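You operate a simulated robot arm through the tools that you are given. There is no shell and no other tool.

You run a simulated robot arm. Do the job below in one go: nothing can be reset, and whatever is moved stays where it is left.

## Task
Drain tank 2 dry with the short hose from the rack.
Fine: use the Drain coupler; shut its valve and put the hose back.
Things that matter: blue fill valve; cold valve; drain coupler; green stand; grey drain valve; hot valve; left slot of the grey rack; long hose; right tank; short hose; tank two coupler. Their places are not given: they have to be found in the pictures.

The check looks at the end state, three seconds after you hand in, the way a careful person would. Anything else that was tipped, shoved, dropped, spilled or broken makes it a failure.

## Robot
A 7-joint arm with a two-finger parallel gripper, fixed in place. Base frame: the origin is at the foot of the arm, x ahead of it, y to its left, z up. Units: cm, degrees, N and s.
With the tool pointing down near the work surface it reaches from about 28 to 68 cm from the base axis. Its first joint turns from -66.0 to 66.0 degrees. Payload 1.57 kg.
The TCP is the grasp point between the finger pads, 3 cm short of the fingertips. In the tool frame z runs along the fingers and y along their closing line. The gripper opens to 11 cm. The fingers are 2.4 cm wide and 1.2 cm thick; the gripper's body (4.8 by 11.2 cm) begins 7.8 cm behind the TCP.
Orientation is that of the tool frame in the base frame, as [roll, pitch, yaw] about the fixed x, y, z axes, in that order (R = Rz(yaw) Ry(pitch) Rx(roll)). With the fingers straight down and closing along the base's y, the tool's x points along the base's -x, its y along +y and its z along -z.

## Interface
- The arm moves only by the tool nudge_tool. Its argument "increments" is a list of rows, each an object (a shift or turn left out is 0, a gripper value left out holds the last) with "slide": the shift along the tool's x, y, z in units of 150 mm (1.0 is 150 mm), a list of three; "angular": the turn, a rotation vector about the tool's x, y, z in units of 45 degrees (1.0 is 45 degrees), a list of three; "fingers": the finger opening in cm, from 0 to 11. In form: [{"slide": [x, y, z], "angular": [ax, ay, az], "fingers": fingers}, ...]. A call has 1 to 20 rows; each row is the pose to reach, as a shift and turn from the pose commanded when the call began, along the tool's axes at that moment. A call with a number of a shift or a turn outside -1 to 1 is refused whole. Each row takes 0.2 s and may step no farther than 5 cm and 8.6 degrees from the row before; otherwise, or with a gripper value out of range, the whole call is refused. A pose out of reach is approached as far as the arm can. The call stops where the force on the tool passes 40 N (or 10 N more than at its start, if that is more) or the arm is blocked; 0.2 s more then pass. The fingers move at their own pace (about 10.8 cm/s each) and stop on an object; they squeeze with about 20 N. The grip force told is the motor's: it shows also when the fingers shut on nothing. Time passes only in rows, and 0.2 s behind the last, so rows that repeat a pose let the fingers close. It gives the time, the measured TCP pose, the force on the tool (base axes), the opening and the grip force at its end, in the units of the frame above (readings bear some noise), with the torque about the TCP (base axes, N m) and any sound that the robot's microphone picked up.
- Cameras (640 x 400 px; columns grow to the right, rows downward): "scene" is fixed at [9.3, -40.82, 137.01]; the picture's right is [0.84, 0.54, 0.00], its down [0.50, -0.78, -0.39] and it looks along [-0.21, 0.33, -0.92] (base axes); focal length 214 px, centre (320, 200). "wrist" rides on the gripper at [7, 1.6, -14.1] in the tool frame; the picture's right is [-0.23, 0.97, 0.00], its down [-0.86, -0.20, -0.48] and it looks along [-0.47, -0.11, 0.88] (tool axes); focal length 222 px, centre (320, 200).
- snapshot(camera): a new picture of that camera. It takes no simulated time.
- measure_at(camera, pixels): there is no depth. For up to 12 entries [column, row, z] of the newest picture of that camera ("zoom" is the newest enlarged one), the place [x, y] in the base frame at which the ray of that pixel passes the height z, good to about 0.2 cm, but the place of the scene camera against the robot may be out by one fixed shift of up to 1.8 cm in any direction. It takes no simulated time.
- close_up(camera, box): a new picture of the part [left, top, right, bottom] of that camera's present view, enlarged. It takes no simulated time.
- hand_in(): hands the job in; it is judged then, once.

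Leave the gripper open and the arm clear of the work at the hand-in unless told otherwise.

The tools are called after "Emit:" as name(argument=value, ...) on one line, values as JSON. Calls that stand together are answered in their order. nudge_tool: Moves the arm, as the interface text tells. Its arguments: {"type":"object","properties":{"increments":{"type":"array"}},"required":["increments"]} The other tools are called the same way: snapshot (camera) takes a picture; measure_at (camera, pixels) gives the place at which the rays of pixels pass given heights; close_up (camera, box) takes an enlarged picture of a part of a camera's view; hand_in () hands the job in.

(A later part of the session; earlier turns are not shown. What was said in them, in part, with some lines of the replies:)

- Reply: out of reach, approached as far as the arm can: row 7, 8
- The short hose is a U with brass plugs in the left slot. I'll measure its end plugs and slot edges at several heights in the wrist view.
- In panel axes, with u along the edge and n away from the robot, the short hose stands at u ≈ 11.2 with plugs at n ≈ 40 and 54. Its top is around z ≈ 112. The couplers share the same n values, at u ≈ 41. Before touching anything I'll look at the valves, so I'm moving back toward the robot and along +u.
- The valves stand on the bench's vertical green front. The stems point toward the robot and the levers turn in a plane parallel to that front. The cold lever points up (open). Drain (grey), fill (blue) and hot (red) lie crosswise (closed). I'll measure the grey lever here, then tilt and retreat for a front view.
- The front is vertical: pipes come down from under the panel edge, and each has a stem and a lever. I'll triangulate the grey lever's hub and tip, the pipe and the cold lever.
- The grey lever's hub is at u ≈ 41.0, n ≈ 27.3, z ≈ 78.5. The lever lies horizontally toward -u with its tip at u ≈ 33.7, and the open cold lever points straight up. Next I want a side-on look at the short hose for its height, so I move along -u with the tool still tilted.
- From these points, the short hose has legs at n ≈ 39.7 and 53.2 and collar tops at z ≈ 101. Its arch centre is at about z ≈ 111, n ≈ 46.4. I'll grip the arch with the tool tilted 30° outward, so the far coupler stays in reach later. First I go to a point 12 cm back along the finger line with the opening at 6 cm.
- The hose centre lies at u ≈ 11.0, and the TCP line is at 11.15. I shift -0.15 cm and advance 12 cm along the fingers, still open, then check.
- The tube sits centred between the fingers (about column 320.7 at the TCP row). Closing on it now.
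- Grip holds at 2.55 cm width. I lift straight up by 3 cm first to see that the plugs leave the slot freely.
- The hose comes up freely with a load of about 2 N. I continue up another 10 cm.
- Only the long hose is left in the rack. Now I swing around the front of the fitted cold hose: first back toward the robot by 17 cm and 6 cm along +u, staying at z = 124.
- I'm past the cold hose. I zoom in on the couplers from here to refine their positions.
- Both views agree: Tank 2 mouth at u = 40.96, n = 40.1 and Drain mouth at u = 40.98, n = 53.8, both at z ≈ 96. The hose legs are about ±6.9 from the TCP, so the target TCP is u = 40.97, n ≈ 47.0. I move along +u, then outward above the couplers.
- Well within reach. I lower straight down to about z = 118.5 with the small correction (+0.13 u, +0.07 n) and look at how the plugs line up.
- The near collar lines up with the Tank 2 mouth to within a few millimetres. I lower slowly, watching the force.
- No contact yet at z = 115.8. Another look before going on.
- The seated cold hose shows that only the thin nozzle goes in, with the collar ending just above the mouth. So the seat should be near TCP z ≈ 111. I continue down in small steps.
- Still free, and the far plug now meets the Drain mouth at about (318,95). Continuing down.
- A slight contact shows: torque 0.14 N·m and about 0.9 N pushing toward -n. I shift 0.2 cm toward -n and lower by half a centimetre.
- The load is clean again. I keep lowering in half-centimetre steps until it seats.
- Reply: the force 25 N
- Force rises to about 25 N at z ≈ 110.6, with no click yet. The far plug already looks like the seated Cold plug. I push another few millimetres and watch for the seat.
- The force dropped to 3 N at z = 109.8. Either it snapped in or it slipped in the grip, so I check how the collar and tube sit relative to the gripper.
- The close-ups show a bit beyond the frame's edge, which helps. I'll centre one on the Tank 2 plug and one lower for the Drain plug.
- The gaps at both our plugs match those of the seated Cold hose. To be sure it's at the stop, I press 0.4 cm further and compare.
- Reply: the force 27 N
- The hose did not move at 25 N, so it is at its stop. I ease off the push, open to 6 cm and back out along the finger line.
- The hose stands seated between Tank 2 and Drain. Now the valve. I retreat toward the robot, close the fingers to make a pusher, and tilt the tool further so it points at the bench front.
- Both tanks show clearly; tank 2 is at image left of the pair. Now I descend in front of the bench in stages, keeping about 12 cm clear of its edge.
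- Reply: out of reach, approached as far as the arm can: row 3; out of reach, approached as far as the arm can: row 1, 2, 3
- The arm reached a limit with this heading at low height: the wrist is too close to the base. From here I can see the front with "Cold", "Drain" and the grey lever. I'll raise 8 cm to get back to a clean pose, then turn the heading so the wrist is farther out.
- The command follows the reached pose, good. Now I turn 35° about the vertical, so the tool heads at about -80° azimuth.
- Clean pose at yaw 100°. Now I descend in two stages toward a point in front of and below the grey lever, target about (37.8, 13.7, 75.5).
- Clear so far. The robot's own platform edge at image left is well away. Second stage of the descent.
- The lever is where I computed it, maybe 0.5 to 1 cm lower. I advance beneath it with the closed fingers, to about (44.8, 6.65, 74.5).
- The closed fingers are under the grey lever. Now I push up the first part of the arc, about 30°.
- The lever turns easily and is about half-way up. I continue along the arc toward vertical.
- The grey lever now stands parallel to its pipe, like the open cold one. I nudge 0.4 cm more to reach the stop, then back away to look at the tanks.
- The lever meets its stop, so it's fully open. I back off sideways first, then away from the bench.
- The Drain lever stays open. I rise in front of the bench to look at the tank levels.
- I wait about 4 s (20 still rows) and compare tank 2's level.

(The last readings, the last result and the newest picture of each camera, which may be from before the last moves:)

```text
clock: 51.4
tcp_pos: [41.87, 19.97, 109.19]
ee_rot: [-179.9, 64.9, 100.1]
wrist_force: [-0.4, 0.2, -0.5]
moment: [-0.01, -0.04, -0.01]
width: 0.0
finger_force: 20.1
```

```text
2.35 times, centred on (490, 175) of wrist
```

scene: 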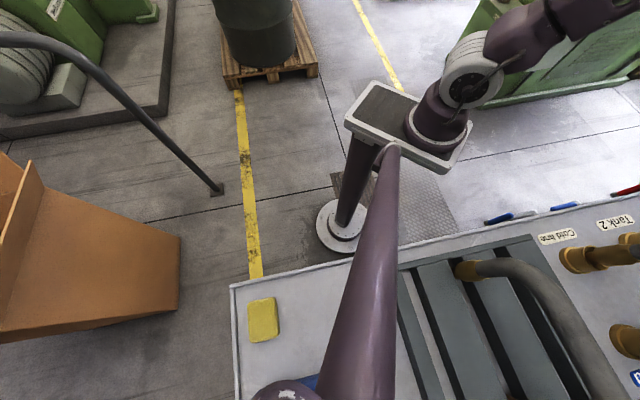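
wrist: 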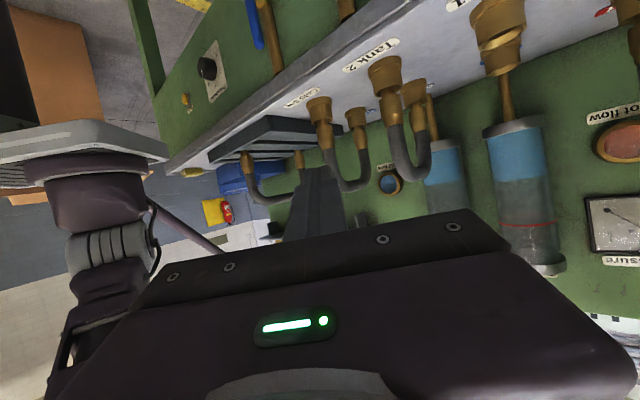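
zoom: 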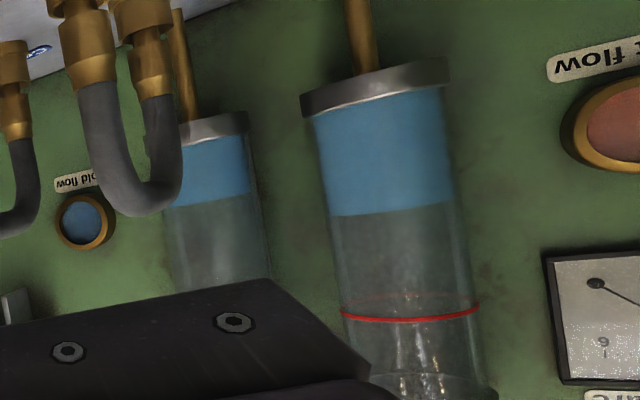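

Tank 2 is draining: its level line went from about 215 to 198 in the zoom, while tank 1 is unchanged. At that rate about 15 s remain, so I keep waiting.

Emit:
nudge_tool(increments=[{"slide": [0, 0, 0]}, {"slide": [0, 0, 0]}, {"slide": [0, 0, 0]}, {"slide": [0, 0, 0]}, {"slide": [0, 0, 0]}, {"slide": [0, 0, 0]}, {"slide": [0, 0, 0]}, {"slide": [0, 0, 0]}, {"slide": [0, 0, 0]}, {"slide": [0, 0, 0]}, {"slide": [0, 0, 0]}, {"slide": [0, 0, 0]}, {"slide": [0, 0, 0]}, {"slide": [0, 0, 0]}, {"slide": [0, 0, 0]}, {"slide": [0, 0, 0]}, {"slide": [0, 0, 0]}, {"slide": [0, 0, 0]}, {"slide": [0, 0, 0]}, {"slide": [0, 0, 0]}])

Emit:
nudge_tool(increments=[{"slide": [0, 0, 0]}, {"slide": [0, 0, 0]}, {"slide": [0, 0, 0]}, {"slide": [0, 0, 0]}, {"slide": [0, 0, 0]}, {"slide": [0, 0, 0]}, {"slide": [0, 0, 0]}, {"slide": [0, 0, 0]}, {"slide": [0, 0, 0]}, {"slide": [0, 0, 0]}, {"slide": [0, 0, 0]}, {"slide": [0, 0, 0]}, {"slide": [0, 0, 0]}, {"slide": [0, 0, 0]}, {"slide": [0, 0, 0]}, {"slide": [0, 0, 0]}, {"slide": [0, 0, 0]}, {"slide": [0, 0, 0]}, {"slide": [0, 0, 0]}, {"slide": [0, 0, 0]}])

Emit:
nudge_tool(increments=[{"slide": [0, 0, 0]}, {"slide": [0, 0, 0]}, {"slide": [0, 0, 0]}, {"slide": [0, 0, 0]}, {"slide": [0, 0, 0]}, {"slide": [0, 0, 0]}, {"slide": [0, 0, 0]}, {"slide": [0, 0, 0]}, {"slide": [0, 0, 0]}, {"slide": [0, 0, 0]}, {"slide": [0, 0, 0]}, {"slide": [0, 0, 0]}, {"slide": [0, 0, 0]}, {"slide": [0, 0, 0]}, {"slide": [0, 0, 0]}, {"slide": [0, 0, 0]}, {"slide": [0, 0, 0]}, {"slide": [0, 0, 0]}, {"slide": [0, 0, 0]}, {"slide": [0, 0, 0]}])

Emit:
close_up(camera="wrist", box=[380, 90, 600, 260])

```text
clock: 55.6
tcp_pos: [41.93, 19.95, 108.97]
ee_rot: [-179.9, 64.9, 100.2]
wrist_force: [0.5, 0.3, -0.1]
moment: [0.02, -0.01, -0.03]
width: 0.03
finger_force: 19.8
```

```text
clock: 59.8
tcp_pos: [41.86, 19.95, 109.12]
ee_rot: [-179.9, 65.0, 100.1]
wrist_force: [0.1, 0.3, -0.4]
moment: [0.02, -0.01, 0.01]
width: 0.0
finger_force: 21.1
```

```text
clock: 64.0
tcp_pos: [41.79, 20.02, 109.1]
ee_rot: [-180.0, 65.0, 100.0]
wrist_force: [0.9, 1.1, 1.9]
moment: [0.02, 0.03, -0.01]
width: 0.02
finger_force: 19.8
```

```text
2.35 times, centred on (490, 175) of wrist
```

zoom: 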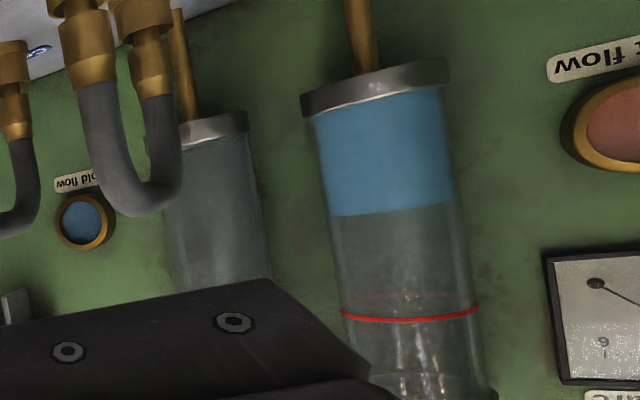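

Tank 2 looks empty. I wait another 8 s for the last drops and zoom right in.

Emit:
nudge_tool(increments=[{"slide": [0, 0, 0]}, {"slide": [0, 0, 0]}, {"slide": [0, 0, 0]}, {"slide": [0, 0, 0]}, {"slide": [0, 0, 0]}, {"slide": [0, 0, 0]}, {"slide": [0, 0, 0]}, {"slide": [0, 0, 0]}, {"slide": [0, 0, 0]}, {"slide": [0, 0, 0]}, {"slide": [0, 0, 0]}, {"slide": [0, 0, 0]}, {"slide": [0, 0, 0]}, {"slide": [0, 0, 0]}, {"slide": [0, 0, 0]}, {"slide": [0, 0, 0]}, {"slide": [0, 0, 0]}, {"slide": [0, 0, 0]}, {"slide": [0, 0, 0]}, {"slide": [0, 0, 0]}])

Emit:
nudge_tool(increments=[{"slide": [0, 0, 0]}, {"slide": [0, 0, 0]}, {"slide": [0, 0, 0]}, {"slide": [0, 0, 0]}, {"slide": [0, 0, 0]}, {"slide": [0, 0, 0]}, {"slide": [0, 0, 0]}, {"slide": [0, 0, 0]}, {"slide": [0, 0, 0]}, {"slide": [0, 0, 0]}, {"slide": [0, 0, 0]}, {"slide": [0, 0, 0]}, {"slide": [0, 0, 0]}, {"slide": [0, 0, 0]}, {"slide": [0, 0, 0]}, {"slide": [0, 0, 0]}, {"slide": [0, 0, 0]}, {"slide": [0, 0, 0]}, {"slide": [0, 0, 0]}, {"slide": [0, 0, 0]}])

Emit:
close_up(camera="wrist", box=[420, 125, 490, 185])

Emit:
snapshot(camera="wrist")

```text
clock: 68.2
tcp_pos: [41.74, 19.98, 109.14]
ee_rot: [-179.9, 65.0, 100.1]
wrist_force: [-0.4, 0.1, -0.1]
moment: [0.02, 0.02, -0.03]
width: 0.04
finger_force: 19.6
```

```text
clock: 72.4
tcp_pos: [41.78, 20.04, 109.12]
ee_rot: [-179.8, 64.9, 100.1]
wrist_force: [0.6, -1.2, 0.2]
moment: [0.02, 0.01, 0.01]
width: 0.02
finger_force: 19.8
```

```text
6.67 times, centred on (455, 155) of wrist
```

zoom: 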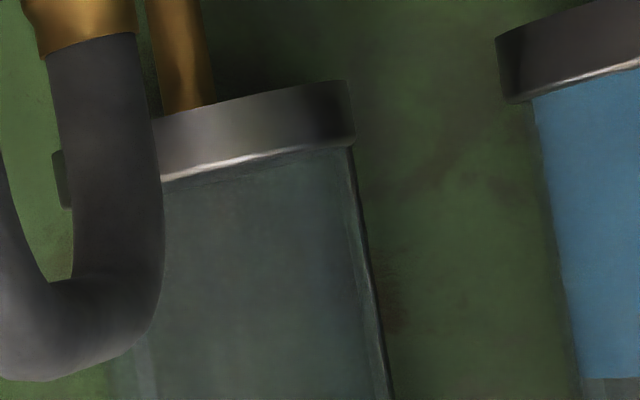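

```text
taken
```

wrist: 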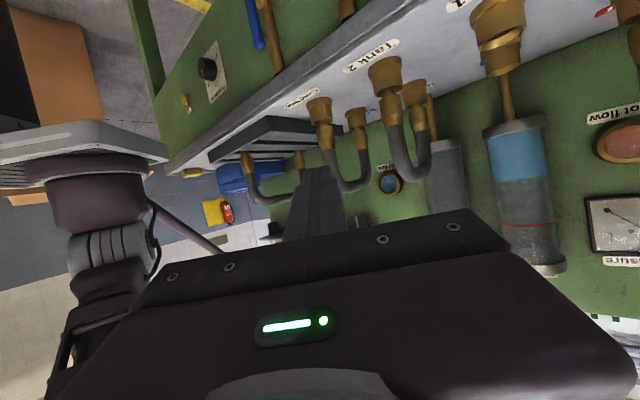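

Tank 2 is dry, with no blue left above its lower cap, and tank 1 is unchanged. Now I close the grey valve. For that I re-orient the tool to a 40° tilt and yaw 118°, so the closed fingers can push the lever from its +u side back down.

Emit:
nudge_tool(increments=[{"angular": [-0.121, 0, -0.0563]}, {"angular": [-0.242, 0, -0.1127]}, {"angular": [-0.3625, 0, -0.169]}])

Emit:
nudge_tool(increments=[{"angular": [0, 0.14, 0]}, {"angular": [0, 0.28, 0]}, {"angular": [0, 0.42, 0]}, {"angular": [0, 0.556, 0]}])

```text
clock: 73.2
tcp_pos: [41.99, 20.19, 109.15]
ee_rot: [179.9, 65.0, 118.2]
wrist_force: [0.8, 0.4, -0.3]
moment: [-0.01, -0.02, -0.03]
width: 0.01
finger_force: 20.0
```

```text
clock: 74.2
tcp_pos: [41.97, 20.2, 109.1]
ee_rot: [-179.9, 39.9, 118.1]
wrist_force: [-0.1, 0.1, 0.0]
moment: [0.01, -0.03, -0.02]
width: 0.0
finger_force: 19.9
```

Good. Now down in two stages to a point in front of the bench, to the +u side of the raised grey lever.

Emit:
nudge_tool(increments=[{"slide": [0.17, 0.016, 0.224]}, {"slide": [0.341, 0.033, 0.449]}, {"slide": [0.512, 0.05, 0.673]}])

Emit:
nudge_tool(increments=[{"slide": [0.17, 0.016, 0.224]}, {"slide": [0.341, 0.033, 0.449]}, {"slide": [0.512, 0.05, 0.673]}])

Emit:
snapshot(camera="wrist")

Emit:
close_up(camera="scene", box=[460, 140, 620, 260])

```text
clock: 75.0
tcp_pos: [42.7, 19.81, 96.49]
ee_rot: [-179.9, 40.0, 118.0]
wrist_force: [-0.4, 0.0, 0.9]
moment: [0.0, 0.0, 0.01]
width: 0.02
finger_force: 19.8
```

```text
clock: 75.8
tcp_pos: [43.82, 19.6, 83.77]
ee_rot: [179.9, 40.0, 118.1]
wrist_force: [-0.1, -0.3, 0.4]
moment: [0.01, -0.01, -0.02]
width: 0.01
finger_force: 19.8
```

```text
taken
```

wrist: 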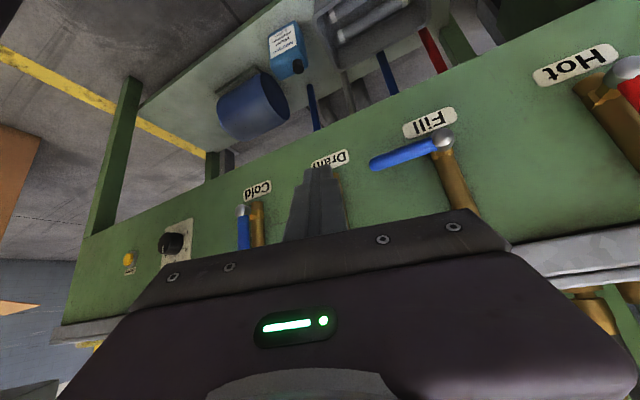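

```text
3.33 times, centred on (540, 200) of scene
```

zoom: 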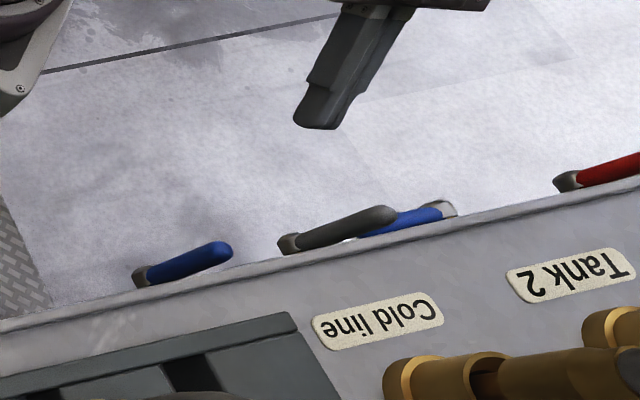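

In the scene view the grey lever points up like the cold one. I advance the fingertips into the gap on its +u side.

Emit:
nudge_tool(increments=[{"slide": [-0.14, 0.075, 0.116]}, {"slide": [-0.28, 0.14, 0.233]}, {"slide": [-0.416, 0.194, 0.349]}])

Emit:
snapshot(camera="wrist")

Emit:
close_up(camera="scene", box=[460, 140, 620, 260])

```text
clock: 76.6
tcp_pos: [50.11, 13.67, 83.81]
ee_rot: [180.0, 39.9, 118.1]
wrist_force: [-0.5, -0.7, -0.6]
moment: [0.04, -0.01, 0.02]
width: 0.0
finger_force: 20.5
```

```text
taken
```

wrist: 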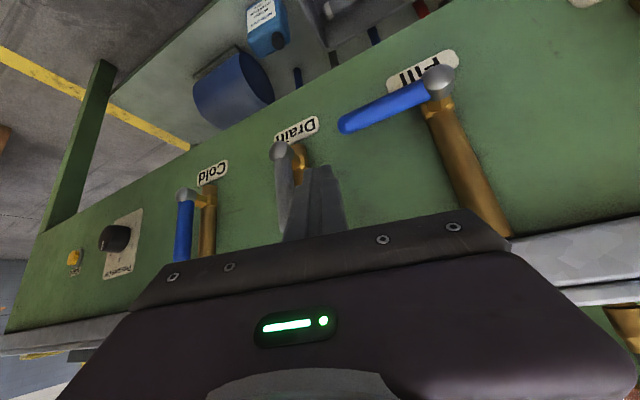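

```text
3.33 times, centred on (540, 200) of scene
```

zoom: 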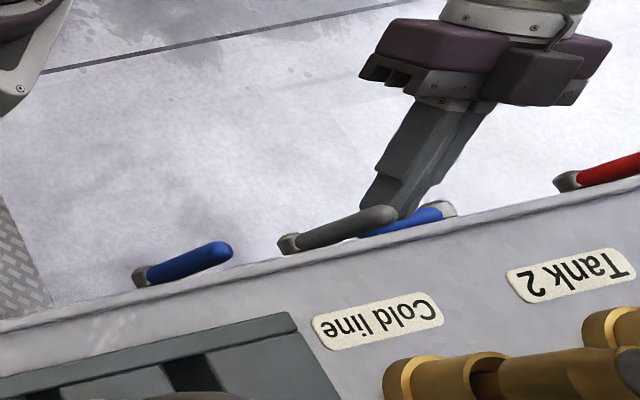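

The fingers are on the lever's +u side. I push along the arc toward -u, first to about 30° above horizontal.

Emit:
nudge_tool(increments=[{"slide": [-0.043, -0.072, -0.016]}, {"slide": [-0.08, -0.142, -0.028]}, {"slide": [-0.107, -0.238, -0.014]}, {"slide": [-0.114, -0.321, 0.017]}, {"slide": [-0.11, -0.397, 0.058]}])

Emit:
snapshot(camera="wrist")

Emit:
close_up(camera="scene", box=[460, 140, 620, 260])

```text
clock: 77.8
tcp_pos: [45.66, 9.41, 84.22]
ee_rot: [-179.8, 40.0, 118.2]
wrist_force: [0.3, 0.5, -0.3]
moment: [0.05, -0.04, -0.02]
width: 0.02
finger_force: 20.5
```

```text
taken
```

wrist: 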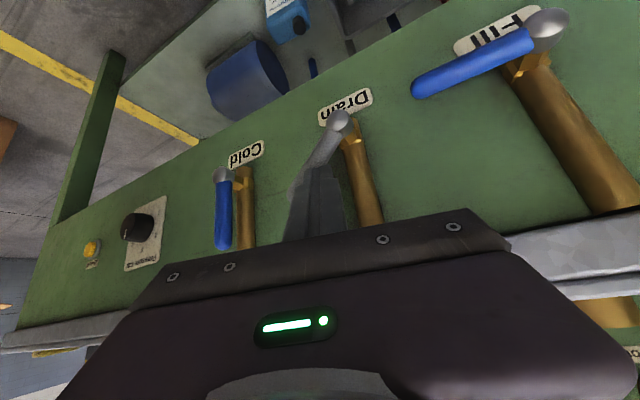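

```text
3.33 times, centred on (540, 200) of scene
```

zoom: 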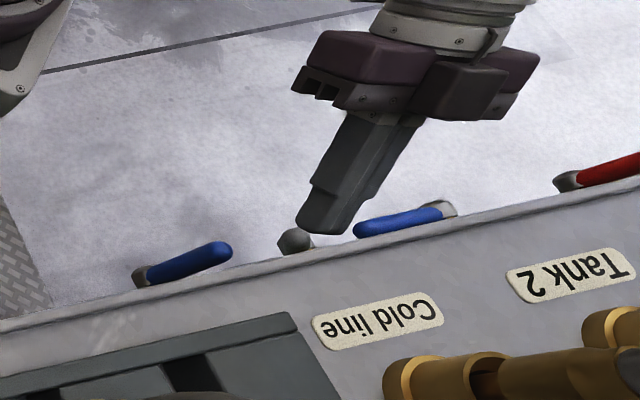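

The lever is about half-way down. I continue the arc down to horizontal.

Emit:
nudge_tool(increments=[{"slide": [0.024, -0.064, 0.059]}, {"slide": [0.048, -0.089, 0.099]}, {"slide": [0.072, -0.115, 0.14]}])

Emit:
snapshot(camera="wrist")

Emit:
close_up(camera="wrist", box=[220, 40, 560, 240])

Emit:
close_up(camera="scene", box=[460, 140, 620, 260])

```text
clock: 78.6
tcp_pos: [45.24, 8.63, 82.14]
ee_rot: [-179.6, 39.9, 118.1]
wrist_force: [0.7, -0.1, 0.7]
moment: [0.02, 0.01, -0.03]
width: 0.0
finger_force: 19.9
out of reach, approached as far as the arm can: row 2, 3
```

```text
taken
```

wrist: 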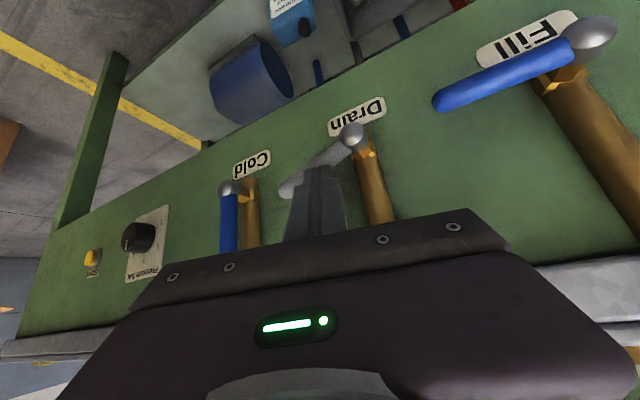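

```text
1.88 times, centred on (390, 140) of wrist
```

zoom: 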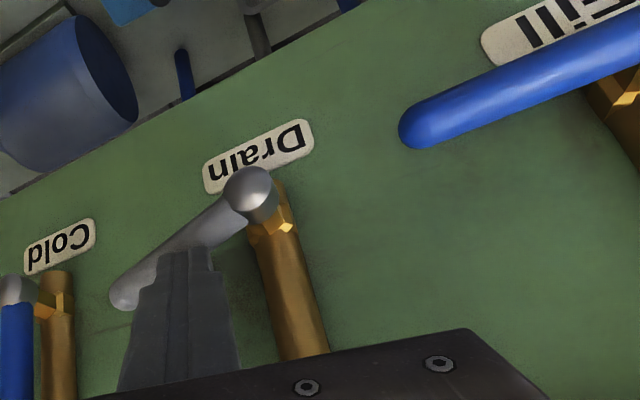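

```text
3.33 times, centred on (540, 200) of scene
```

zoom: 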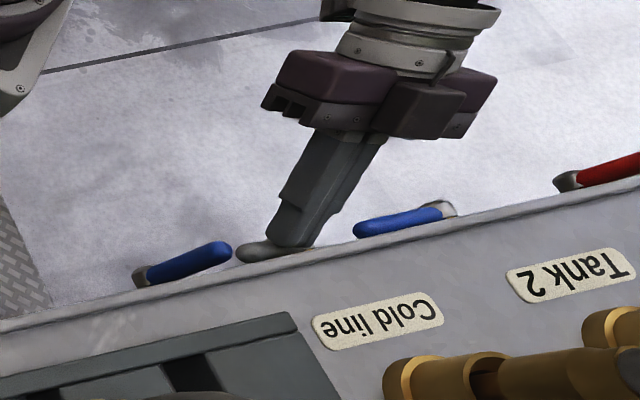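

The arm met a reach limit just short of horizontal; the grey lever is still roughly 15–20° up. I raise slightly and turn the heading 13° so the wrist sits farther out, then finish the push.

Emit:
nudge_tool(increments=[{"slide": [-0.026, 0, -0.031]}, {"slide": [-0.026, 0, -0.031], "angular": [0.093, 0, 0.11]}, {"slide": [-0.026, 0, -0.031], "angular": [0.186, 0, 0.221]}])

```text
clock: 79.4
tcp_pos: [45.2, 8.6, 82.74]
ee_rot: [-179.9, 40.0, 104.9]
wrist_force: [-0.6, 0.1, 0.1]
moment: [-0.01, 0.01, 0.03]
width: 0.06
finger_force: 19.6
```

Emit:
nudge_tool(increments=[{"slide": [0.011, -0.023, 0.034]}, {"slide": [0.022, -0.046, 0.068]}, {"slide": [0.044, -0.046, 0.094]}])

Emit:
snapshot(camera="wrist")

Emit:
close_up(camera="wrist", box=[220, 40, 560, 240])

```text
clock: 80.2
tcp_pos: [44.68, 8.05, 81.1]
ee_rot: [-179.9, 40.2, 105.0]
wrist_force: [-1.4, 0.9, 4.4]
moment: [-0.03, -0.05, 0.01]
width: 0.0
finger_force: 20.3
```

```text
taken
```

wrist: 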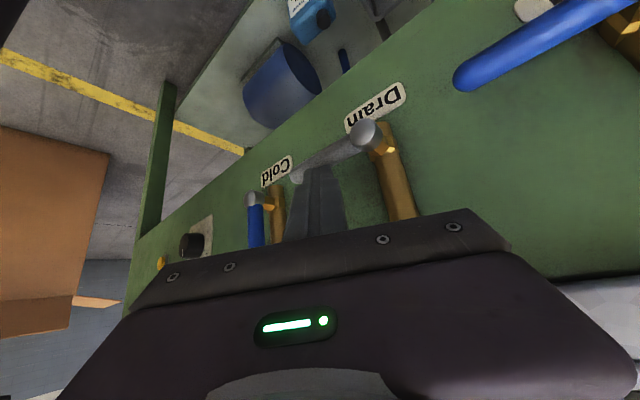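

```text
1.88 times, centred on (390, 140) of wrist
```

zoom: 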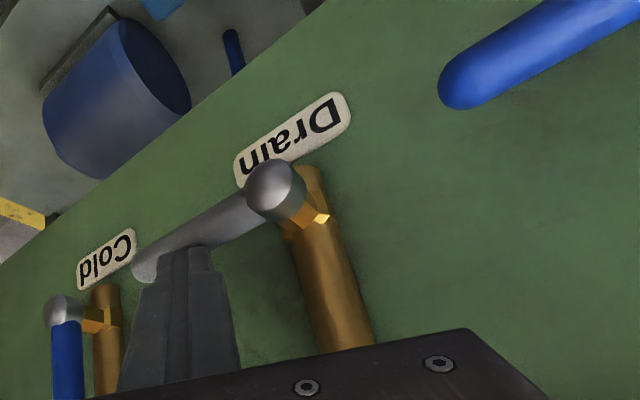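

The lever is now nearly level. I press another few millimetres to feel the stop.

Emit:
nudge_tool(increments=[{"slide": [0.013, 0, 0.0155]}, {"slide": [0.026, 0, 0.031]}])

Emit:
close_up(camera="wrist", box=[220, 40, 560, 240])

```text
clock: 80.7
tcp_pos: [44.61, 8.06, 81.18]
ee_rot: [179.9, 40.3, 104.9]
wrist_force: [-10.7, 7.9, 19.2]
moment: [0.02, 0.06, 0.03]
width: 0.0
finger_force: 20.1
stopped in row 2: the force on the tool passed its limit at 50 N (the readings are from after the stop); the commanded pose is now the measured one
```

```text
1.88 times, centred on (390, 140) of wrist
```

zoom: 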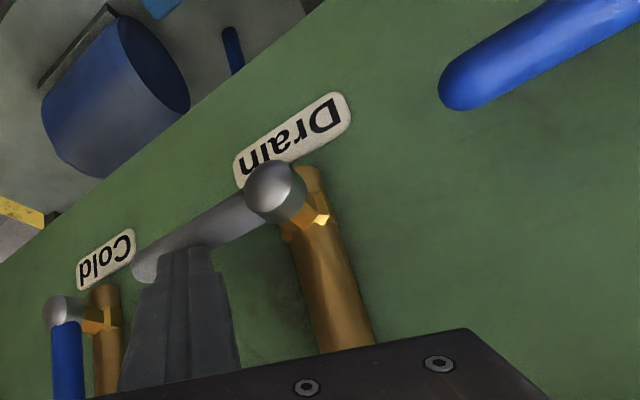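

Hard stop reached, so the drain valve is shut. I lift off, back away from the bench and rise.

Emit:
nudge_tool(increments=[{"slide": [-0.04, 0, -0.05]}, {"slide": [-0.086, 0, -0.102]}, {"slide": [0.1, -0.14, -0.26]}, {"slide": [0.312, -0.3, -0.436]}])

Emit:
snapshot(camera="wrist")

Emit:
close_up(camera="scene", box=[460, 140, 620, 260])

```text
clock: 81.7
tcp_pos: [38.32, 14.36, 82.98]
ee_rot: [179.9, 40.2, 104.9]
wrist_force: [-0.2, -0.8, 0.3]
moment: [0.02, 0.0, -0.02]
width: 0.0
finger_force: 20.1
```

```text
taken
```

wrist: 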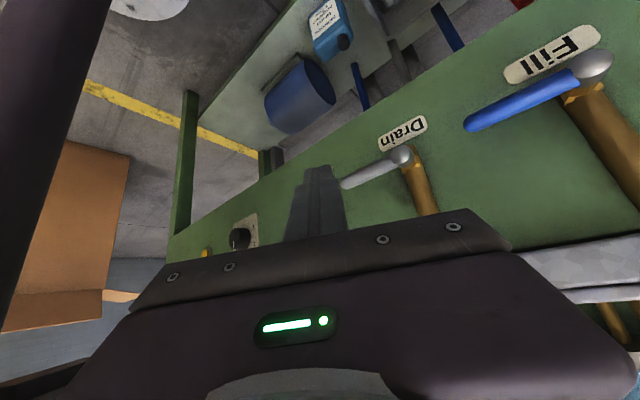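

```text
3.33 times, centred on (540, 200) of scene
```

zoom: 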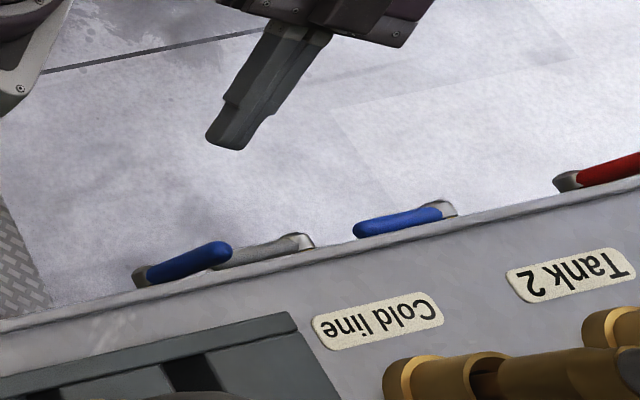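

The grey lever lies crosswise again as at the start, and the cold lever is still up. Now I rise to about z = 122 in stages.

Emit:
nudge_tool(increments=[{"slide": [-0.18, 0.03, -0.215]}, {"slide": [-0.36, 0.06, -0.43]}, {"slide": [-0.543, 0.1, -0.647]}])

Emit:
nudge_tool(increments=[{"slide": [-0.18, 0.03, -0.215]}, {"slide": [-0.36, 0.06, -0.43]}, {"slide": [-0.543, 0.1, -0.647]}])

Emit:
nudge_tool(increments=[{"slide": [-0.18, 0.03, -0.215]}, {"slide": [-0.36, 0.06, -0.43]}, {"slide": [-0.543, 0.1, -0.647]}])

```text
clock: 82.5
tcp_pos: [39.84, 14.91, 95.79]
ee_rot: [-179.8, 40.3, 105.0]
wrist_force: [0.2, -0.2, 0.4]
moment: [0.03, -0.01, -0.01]
width: 0.02
finger_force: 19.6
```

```text
clock: 83.3
tcp_pos: [41.31, 15.19, 108.48]
ee_rot: [180.0, 40.3, 105.1]
wrist_force: [0.7, 0.3, 0.6]
moment: [0.01, 0.02, -0.02]
width: 0.0
finger_force: 20.1
```

```text
clock: 84.1
tcp_pos: [42.87, 15.58, 121.2]
ee_rot: [180.0, 40.3, 104.9]
wrist_force: [0.5, -0.4, 0.3]
moment: [-0.01, -0.02, 0.02]
width: 0.01
finger_force: 20.2
```

Now I turn the tool back to yaw 135°, then to a 30° tilt, opening to 6 cm.

Emit:
nudge_tool(increments=[{"angular": [-0.1075, 0, -0.127], "fingers": 6}, {"angular": [-0.215, 0, -0.2545]}, {"angular": [-0.3225, 0, -0.382]}, {"angular": [-0.43, 0, -0.509]}])

Emit:
nudge_tool(increments=[{"angular": [0, 0.115, 0]}, {"angular": [0, 0.229, 0]}])

Emit:
snapshot(camera="wrist")

```text
clock: 85.1
tcp_pos: [42.68, 15.72, 121.1]
ee_rot: [180.0, 40.2, 135.1]
wrist_force: [-0.3, 0.1, 1.2]
moment: [0.03, 0.0, 0.01]
width: 6.0
finger_force: 0.1
```

```text
clock: 85.7
tcp_pos: [42.75, 15.76, 121.04]
ee_rot: [-180.0, 30.0, 135.0]
wrist_force: [0.5, -0.7, 0.2]
moment: [-0.01, 0.01, 0.02]
width: 5.98
finger_force: 0.1
```

```text
taken
```

wrist: 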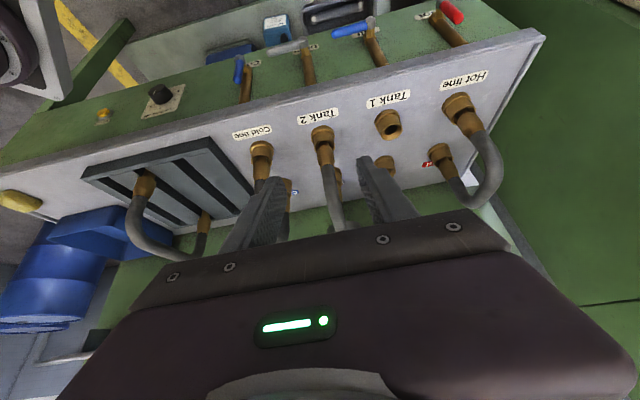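

I move out above the seated short hose, to the pre-grip point 12 cm back along the finger line.

Emit:
nudge_tool(increments=[{"slide": [-0.2, -0.005, 0.118]}, {"slide": [-0.41, -0.01, 0.243]}, {"slide": [-0.617, -0.014, 0.365]}])

Emit:
nudge_tool(increments=[{"slide": [-0.2, -0.005, 0.118]}, {"slide": [-0.41, -0.01, 0.243]}, {"slide": [-0.617, -0.014, 0.365]}])

Emit:
close_up(camera="wrist", box=[220, 0, 420, 200])

```text
clock: 86.5
tcp_pos: [50.11, 7.96, 120.98]
ee_rot: [-180.0, 29.9, 135.0]
wrist_force: [0.1, -0.4, 0.5]
moment: [0.06, -0.02, -0.01]
width: 6.0
finger_force: 0.0
```

```text
clock: 87.3
tcp_pos: [57.53, 0.14, 120.87]
ee_rot: [-179.9, 30.0, 135.1]
wrist_force: [0.4, 0.1, 0.4]
moment: [0.0, -0.02, -0.01]
width: 5.98
finger_force: 0.1
```

```text
2.00 times, centred on (320, 100) of wrist
```

zoom: 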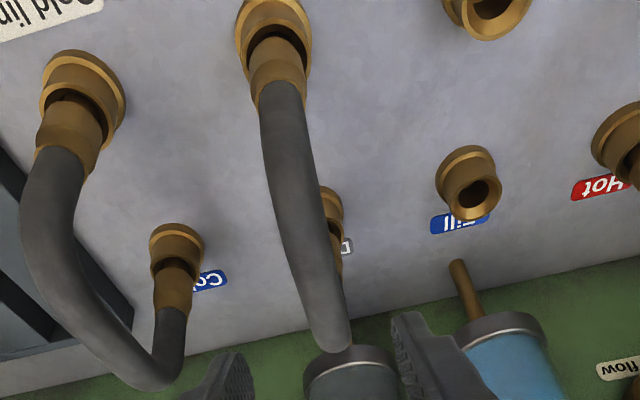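

Emit:
measure_at(camera="zoom", pixels=[[314, 296, 111], [320, 296, 111], [278, 90, 101], [303, 230, 110]])

Emit:
nudge_tool(increments=[{"slide": [0, -0.005, 0.25]}, {"slide": [0, -0.005, 0.5]}, {"slide": [0, -0.005, 0.7]}, {"slide": [0, -0.005, 0.8]}])

Emit:
close_up(camera="wrist", box=[240, 100, 400, 240])

```text
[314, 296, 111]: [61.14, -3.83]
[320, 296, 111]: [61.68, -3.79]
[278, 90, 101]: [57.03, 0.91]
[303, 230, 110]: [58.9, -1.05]
```

```text
clock: 88.3
tcp_pos: [61.71, -4.16, 110.42]
ee_rot: [-179.9, 29.9, 135.0]
wrist_force: [-0.7, 0.1, 0.7]
moment: [0.0, -0.01, 0.0]
width: 6.01
finger_force: 0.1
```

```text
2.86 times, centred on (320, 170) of wrist
```

zoom: 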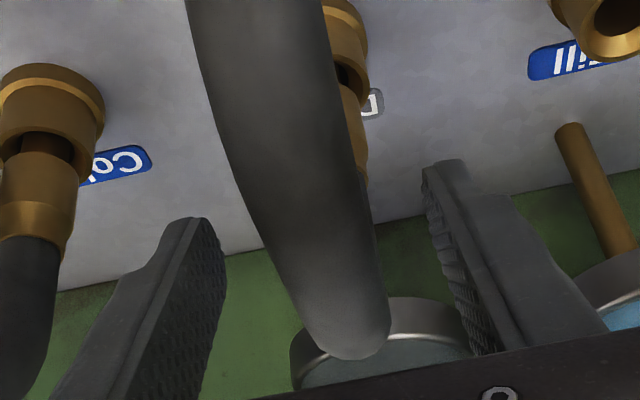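

The tube is centred, but sits about 0.7 cm nearer the palm than at the first grip. I raise 0.7 cm and close.

Emit:
nudge_tool(increments=[{"slide": [-0.023, 0, -0.04]}, {"slide": [-0.023, 0, -0.04], "fingers": 3.2}, {"slide": [-0.023, 0, -0.04], "fingers": 1.5}, {"slide": [-0.023, 0, -0.04], "fingers": 1.5}, {"slide": [-0.023, 0, -0.04], "fingers": 1.5}])

Emit:
close_up(camera="wrist", box=[230, 0, 390, 160])

```text
clock: 89.5
tcp_pos: [61.74, -4.03, 111.15]
ee_rot: [-180.0, 30.0, 135.0]
wrist_force: [0.3, 0.3, 0.7]
moment: [0.0, -0.03, 0.04]
width: 2.56
finger_force: 20.2
```

```text
2.50 times, centred on (310, 80) of wrist
```

zoom: 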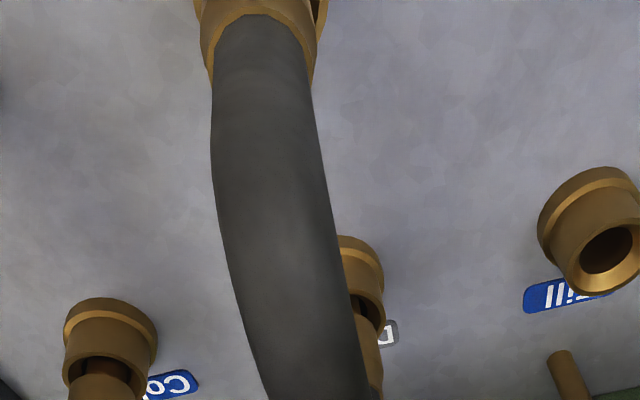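

The grip is the same as before, with the collar edge at the same spot. I pull straight up slowly to unseat the plugs.

Emit:
nudge_tool(increments=[{"slide": [-0.01, 0, -0.0173]}, {"slide": [-0.02, 0, -0.0346]}, {"slide": [-0.0333, 0, -0.0577]}])

Emit:
close_up(camera="wrist", box=[230, 0, 390, 160])

```text
clock: 90.3
tcp_pos: [61.81, -4.14, 112.1]
ee_rot: [-179.9, 30.0, 135.0]
wrist_force: [-0.5, -0.1, -2.9]
moment: [-0.01, -0.02, 0.01]
width: 2.55
finger_force: 20.2
```

```text
2.50 times, centred on (310, 80) of wrist
```

zoom: 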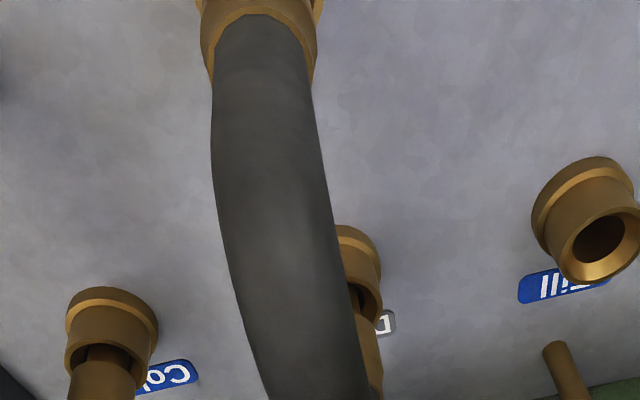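

The plugs came free with just the hose's weight on the gripper. I lift on up to about z = 124.

Emit:
nudge_tool(increments=[{"slide": [-0.04, 0, -0.07]}, {"slide": [-0.1, 0, -0.173]}, {"slide": [-0.2, 0, -0.346]}, {"slide": [-0.3, 0, -0.52]}, {"slide": [-0.407, 0, -0.704]}])

Emit:
snapshot(camera="wrist")

```text
clock: 91.5
tcp_pos: [61.75, -4.18, 124.35]
ee_rot: [180.0, 30.0, 135.1]
wrist_force: [-0.8, -0.1, -3.7]
moment: [0.01, 0.03, 0.03]
width: 2.55
finger_force: 19.9
```

```text
taken
```

wrist: 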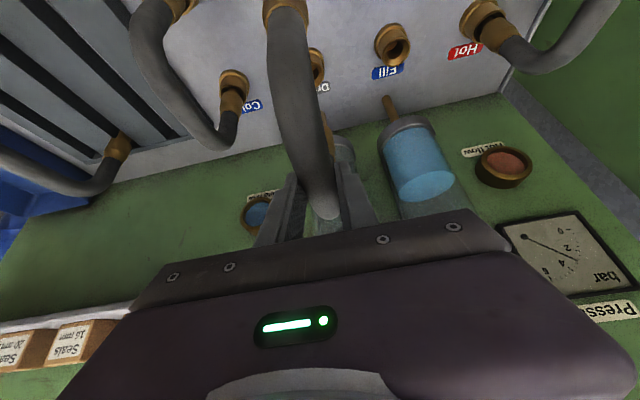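

Now the way back around the cold hose: first toward the robot by 17 cm, then along -u by 24 cm.

Emit:
nudge_tool(increments=[{"slide": [0.25, 0, -0.144]}, {"slide": [0.5, 0, -0.289]}, {"slide": [0.75, 0, -0.433]}, {"slide": [0.987, 0, -0.57]}])

Emit:
nudge_tool(increments=[{"slide": [0, -0.3, 0]}, {"slide": [0, -0.6, 0]}, {"slide": [0, -0.9, 0]}, {"slide": [0, -1.0, 0]}])

Emit:
nudge_tool(increments=[{"slide": [0, -0.3, 0]}, {"slide": [0, -0.58, 0]}])

Emit:
snapshot(camera="wrist")

```text
clock: 92.5
tcp_pos: [49.61, 7.94, 124.2]
ee_rot: [-179.8, 30.0, 134.8]
wrist_force: [-0.7, 0.5, -2.7]
moment: [-0.03, -0.04, 0.0]
width: 2.59
finger_force: 19.9
```

```text
clock: 93.5
tcp_pos: [38.91, -2.6, 124.22]
ee_rot: [-179.9, 29.9, 135.0]
wrist_force: [-1.0, 0.0, -2.5]
moment: [0.02, 0.02, 0.02]
width: 2.55
finger_force: 19.7
```

```text
clock: 94.1
tcp_pos: [32.8, -8.67, 124.35]
ee_rot: [-179.9, 30.0, 135.0]
wrist_force: [-0.9, -0.1, -3.1]
moment: [0.04, -0.01, 0.0]
width: 2.56
finger_force: 19.7
```

```text
taken
```

wrist: 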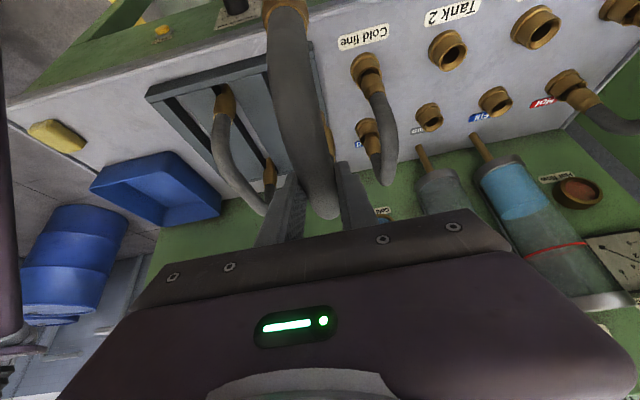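

I'm past the cold hose, with the rack ahead. I return over the left slot: target u = 10.95, n = 46.25.

Emit:
nudge_tool(increments=[{"slide": [-0.1, -0.09, 0.058]}, {"slide": [-0.35, -0.2, 0.202]}, {"slide": [-0.6, -0.3, 0.346]}, {"slide": [-0.82, -0.37, 0.473]}, {"slide": [-0.979, -0.407, 0.565]}])

Emit:
snapshot(camera="wrist")

Emit:
close_up(camera="scene", box=[638, 120, 640, 400])

```text
clock: 95.3
tcp_pos: [40.45, -24.85, 124.22]
ee_rot: [-179.9, 30.0, 135.0]
wrist_force: [-0.1, -0.1, -3.1]
moment: [-0.01, 0.0, 0.02]
width: 2.55
finger_force: 19.9
```

```text
taken
```

wrist: 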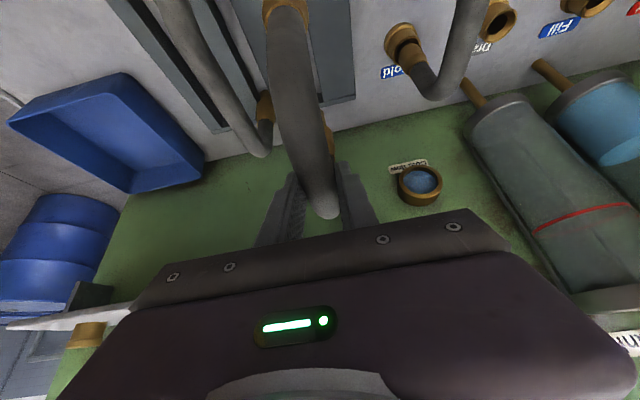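

```text
1.43 times, centred on (639, 260) of scene
```

zoom: 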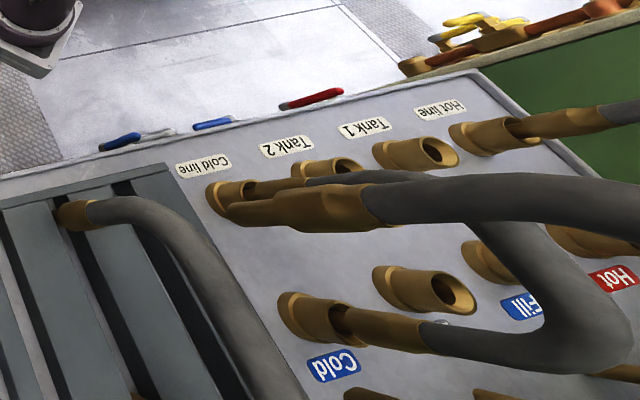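

Same picture as when it was lifted out, and no spill on the panel. I lower 9 cm toward the slot, then go slowly.

Emit:
nudge_tool(increments=[{"slide": [0.1, -0.004, 0.173]}, {"slide": [0.2, -0.004, 0.346]}, {"slide": [0.27, -0.004, 0.467]}, {"slide": [0.3, -0.004, 0.52]}])

Emit:
close_up(camera="scene", box=[560, 160, 640, 320])

Emit:
close_up(camera="wrist", box=[230, 0, 390, 160])

```text
clock: 96.3
tcp_pos: [40.55, -25.0, 115.21]
ee_rot: [180.0, 30.0, 134.9]
wrist_force: [0.0, -0.6, -2.6]
moment: [0.03, 0.01, 0.01]
width: 2.57
finger_force: 20.0
```

```text
2.50 times, centred on (600, 240) of scene
```

zoom: 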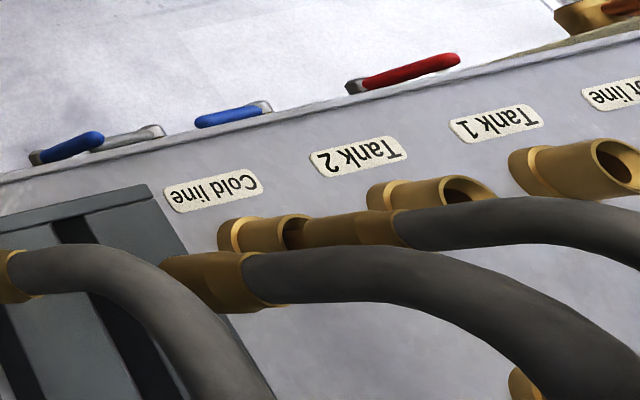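

```text
2.50 times, centred on (310, 80) of wrist
```

zoom: 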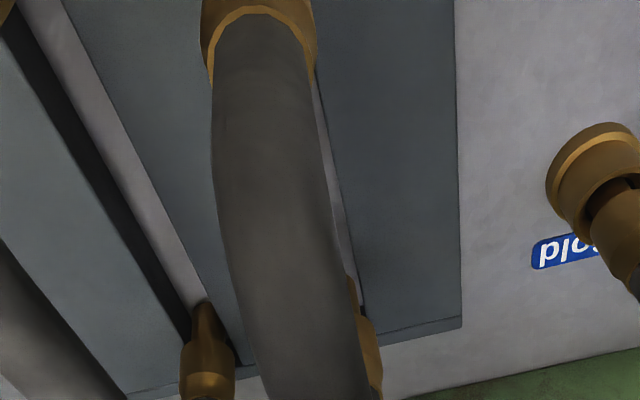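

Lined up over the slot. I lower in small steps while watching the force.

Emit:
nudge_tool(increments=[{"slide": [0.0167, 0, 0.0289]}, {"slide": [0.0333, 0, 0.0577]}, {"slide": [0.05, 0, 0.0866]}])

Emit:
nudge_tool(increments=[{"slide": [0.01, 0, 0.0173]}, {"slide": [0.02, 0, 0.0346]}, {"slide": [0.0333, 0, 0.0577]}, {"slide": [0.05, 0, 0.0866]}])

Emit:
nudge_tool(increments=[{"slide": [0.01, 0, 0.0173]}, {"slide": [0.02, 0, 0.0346]}, {"slide": [0.0333, 0, 0.0577]}])

Emit:
snapshot(camera="wrist")

Emit:
close_up(camera="scene", box=[560, 160, 640, 320])

```text
clock: 97.1
tcp_pos: [40.48, -25.15, 113.8]
ee_rot: [180.0, 30.1, 134.9]
wrist_force: [-0.3, -0.3, -3.4]
moment: [-0.01, 0.03, 0.02]
width: 2.55
finger_force: 19.6
```

```text
clock: 98.1
tcp_pos: [40.44, -25.03, 112.35]
ee_rot: [-180.0, 30.0, 135.0]
wrist_force: [0.7, 0.6, -2.5]
moment: [0.01, 0.02, -0.02]
width: 2.55
finger_force: 19.9
```

```text
clock: 98.9
tcp_pos: [40.55, -25.15, 111.23]
ee_rot: [180.0, 30.0, 135.0]
wrist_force: [0.1, 0.1, -3.3]
moment: [0.02, 0.01, 0.0]
width: 2.56
finger_force: 20.3
```

```text
taken
```

wrist: 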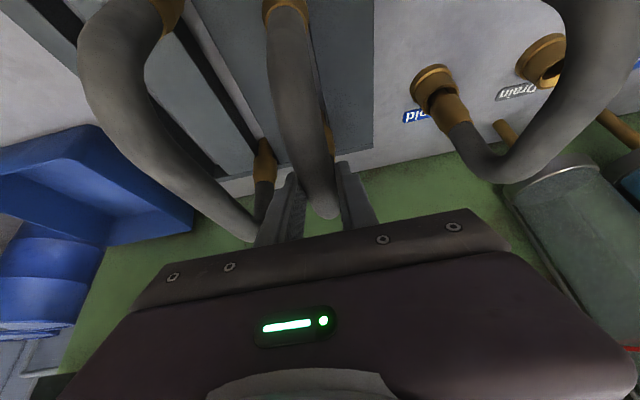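

```text
2.50 times, centred on (600, 240) of scene
```

zoom: 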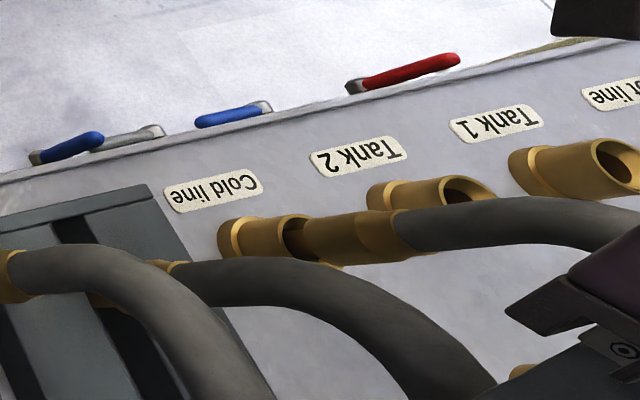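

Almost at the original rest height with still no contact. I continue in quarter-centimetre steps.

Emit:
nudge_tool(increments=[{"slide": [0.0083, 0, 0.0144]}, {"slide": [0.0167, 0, 0.0289]}])

Emit:
nudge_tool(increments=[{"slide": [0.0083, 0, 0.0144]}, {"slide": [0.0133, 0, 0.0231]}])

```text
clock: 99.5
tcp_pos: [40.51, -25.16, 110.76]
ee_rot: [-180.0, 30.0, 135.1]
wrist_force: [0.1, 0.7, -2.4]
moment: [0.01, 0.04, 0.01]
width: 2.59
finger_force: 20.3
```

```text
clock: 100.1
tcp_pos: [40.61, -25.06, 110.45]
ee_rot: [180.0, 30.2, 135.1]
wrist_force: [-4.8, 5.3, 25.8]
moment: [-0.06, -0.09, 0.02]
width: 2.59
finger_force: 19.5
```

Contact at 26 N: the hose rests on the rack. I ease off 0.3 cm, open the fingers, and check before leaving.

Emit:
nudge_tool(increments=[{"slide": [-0.008, 0, -0.014]}, {"slide": [-0.008, 0, -0.014]}])

Emit:
nudge_tool(increments=[{"slide": [0, 0, 0], "fingers": 3.5}, {"slide": [0, 0, 0], "fingers": 6}, {"slide": [0, 0, 0], "fingers": 6}])

Emit:
snapshot(camera="wrist")

Emit:
close_up(camera="scene", box=[638, 120, 640, 400])

```text
clock: 100.7
tcp_pos: [40.43, -25.01, 110.59]
ee_rot: [-179.9, 29.9, 135.1]
wrist_force: [0.2, 0.0, -3.0]
moment: [0.01, 0.04, -0.02]
width: 2.58
finger_force: 19.8
```

```text
clock: 101.5
tcp_pos: [40.53, -25.09, 110.65]
ee_rot: [180.0, 30.0, 134.9]
wrist_force: [-0.5, 0.5, 0.2]
moment: [0.01, -0.02, -0.02]
width: 5.98
finger_force: 0.0
```

```text
taken
```

wrist: 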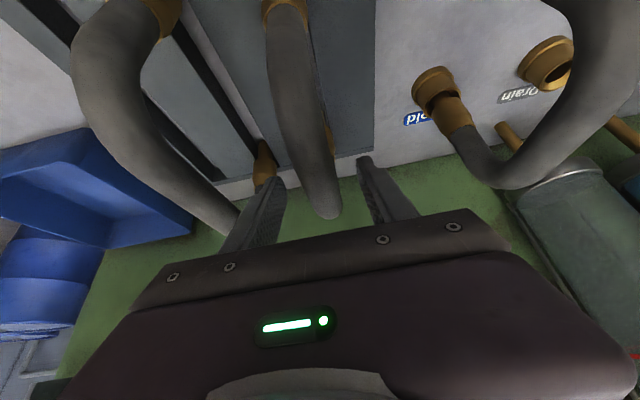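

```text
1.43 times, centred on (639, 260) of scene
```

zoom: 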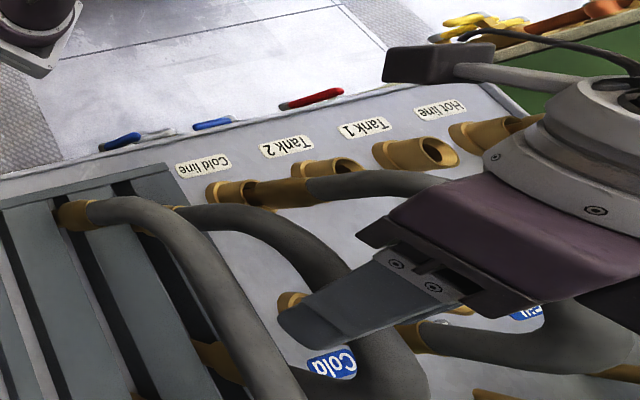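

The hose stands in the left slot just as it did at first. I back out along the finger line and then move clear toward the robot.

Emit:
nudge_tool(increments=[{"slide": [0, 0, -0.15]}, {"slide": [0, 0, -0.4]}, {"slide": [0, 0, -0.7]}, {"slide": [0, 0, -1.0]}])

Emit:
nudge_tool(increments=[{"slide": [0.1, 0.15, -0.1]}, {"slide": [0.25, 0.3, -0.2]}, {"slide": [0.4, 0.45, -0.3]}, {"slide": [0.5, 0.6, -0.35], "fingers": 10}, {"slide": [0.5, 0.6, -0.35], "fingers": 11}])

Emit:
snapshot(camera="wrist")

Emit:
close_up(camera="scene", box=[638, 120, 640, 400])

```text
clock: 102.5
tcp_pos: [35.07, -19.67, 123.65]
ee_rot: [-179.8, 30.0, 135.0]
wrist_force: [0.3, -0.7, -1.1]
moment: [0.0, -0.06, 0.02]
width: 5.98
finger_force: 0.2
```

```text
clock: 103.7
tcp_pos: [35.15, -6.88, 124.45]
ee_rot: [-180.0, 29.9, 135.0]
wrist_force: [-0.4, 0.1, -0.2]
moment: [0.03, 0.06, 0.03]
width: 11.01
finger_force: 0.1
```

```text
taken
```

wrist: 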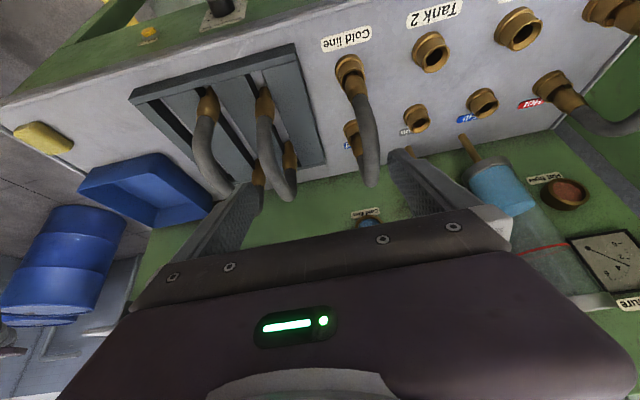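

```text
1.43 times, centred on (639, 260) of scene
```

zoom: 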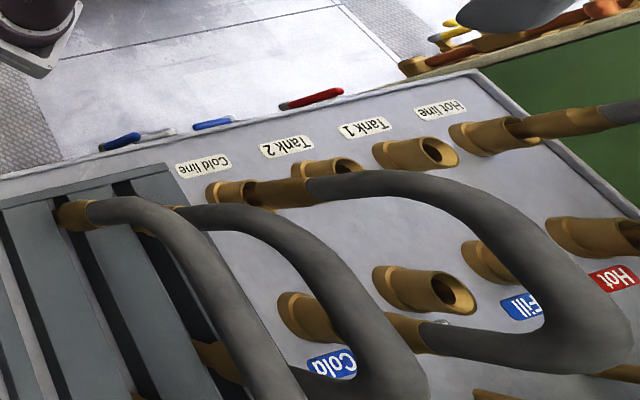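

The hose sits in the left slot and the couplers are free. One last check: I zoom on the rack, then raise a bit and look at tank 2 and the levers.

Emit:
close_up(camera="wrist", box=[180, 60, 340, 220])

Emit:
nudge_tool(increments=[{"slide": [0.1, 0.2, -0.1]}, {"slide": [0.2, 0.45, -0.2]}, {"slide": [0.3, 0.7, -0.3]}, {"slide": [0.4, 0.95, -0.3]}])

Emit:
snapshot(camera="wrist")

```text
2.50 times, centred on (260, 140) of wrist
```

zoom: 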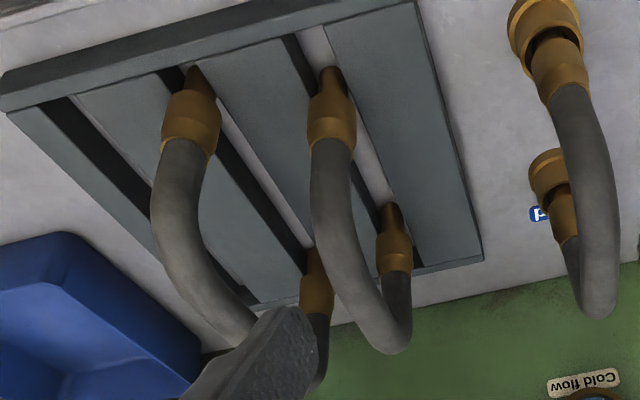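

```text
clock: 104.7
tcp_pos: [40.02, 8.43, 125.26]
ee_rot: [180.0, 30.0, 134.9]
wrist_force: [0.2, 0.1, -0.8]
moment: [-0.04, 0.01, -0.02]
width: 10.99
finger_force: 0.1
```

```text
taken
```

wrist: 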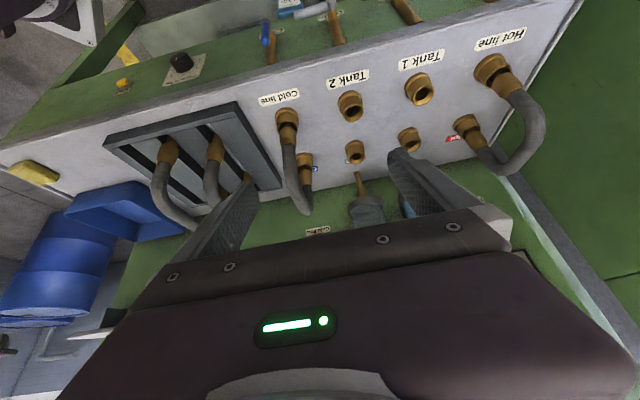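

Emit:
close_up(camera="wrist", box=[230, 0, 470, 80])

Emit:
close_up(camera="wrist", box=[330, 130, 430, 230])

```text
2.67 times, centred on (350, 40) of wrist
```

zoom: 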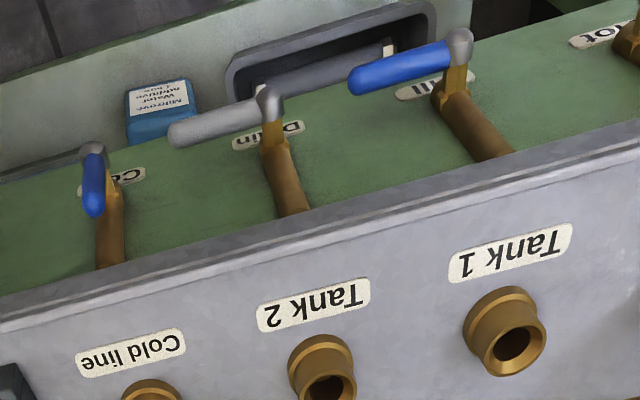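

```text
4.00 times, centred on (380, 180) of wrist
```

zoom: 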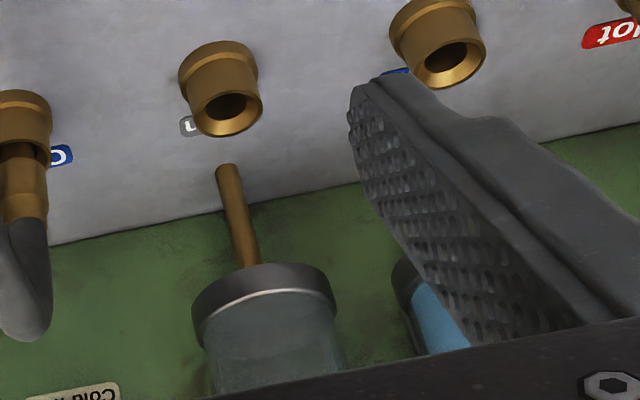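

Tank 2 is dry, with no blue in the right tank. The grey Drain lever is crosswise (shut), and the cold, fill and hot valves are as they were. The Tank 2 and Drain couplers are free and unspilled, and the short hose is back in the rack's left slot. The gripper is open and clear of the work, so I'm handing in.

Emit:
hand_in()

```text
The job is handed in.
```

Tank 2 is drained dry, its drain valve is shut, and the short hose is back in the rack. I've handed the job in; the check's result hasn't come back.

- **Draining:** I connected the short hose between the Tank 2 and Drain couplers and opened the grey drain valve. The valve stayed open about 8 seconds after the tank looked empty, and a close-up then showed no water left.
- **Valve:** the grey lever is back in its closed position, pushed until it met its stop. That last push briefly hit the 50 N force limit. The lever looked normal afterwards.
- **Hose:** it stands in the left slot of the grey rack, as it did at the start.
- **Everything else:** the cold, fill and hot valves, the long hose and the left tank look unchanged. I saw no spill on the panel.

The arm is clear of the work with the gripper open.
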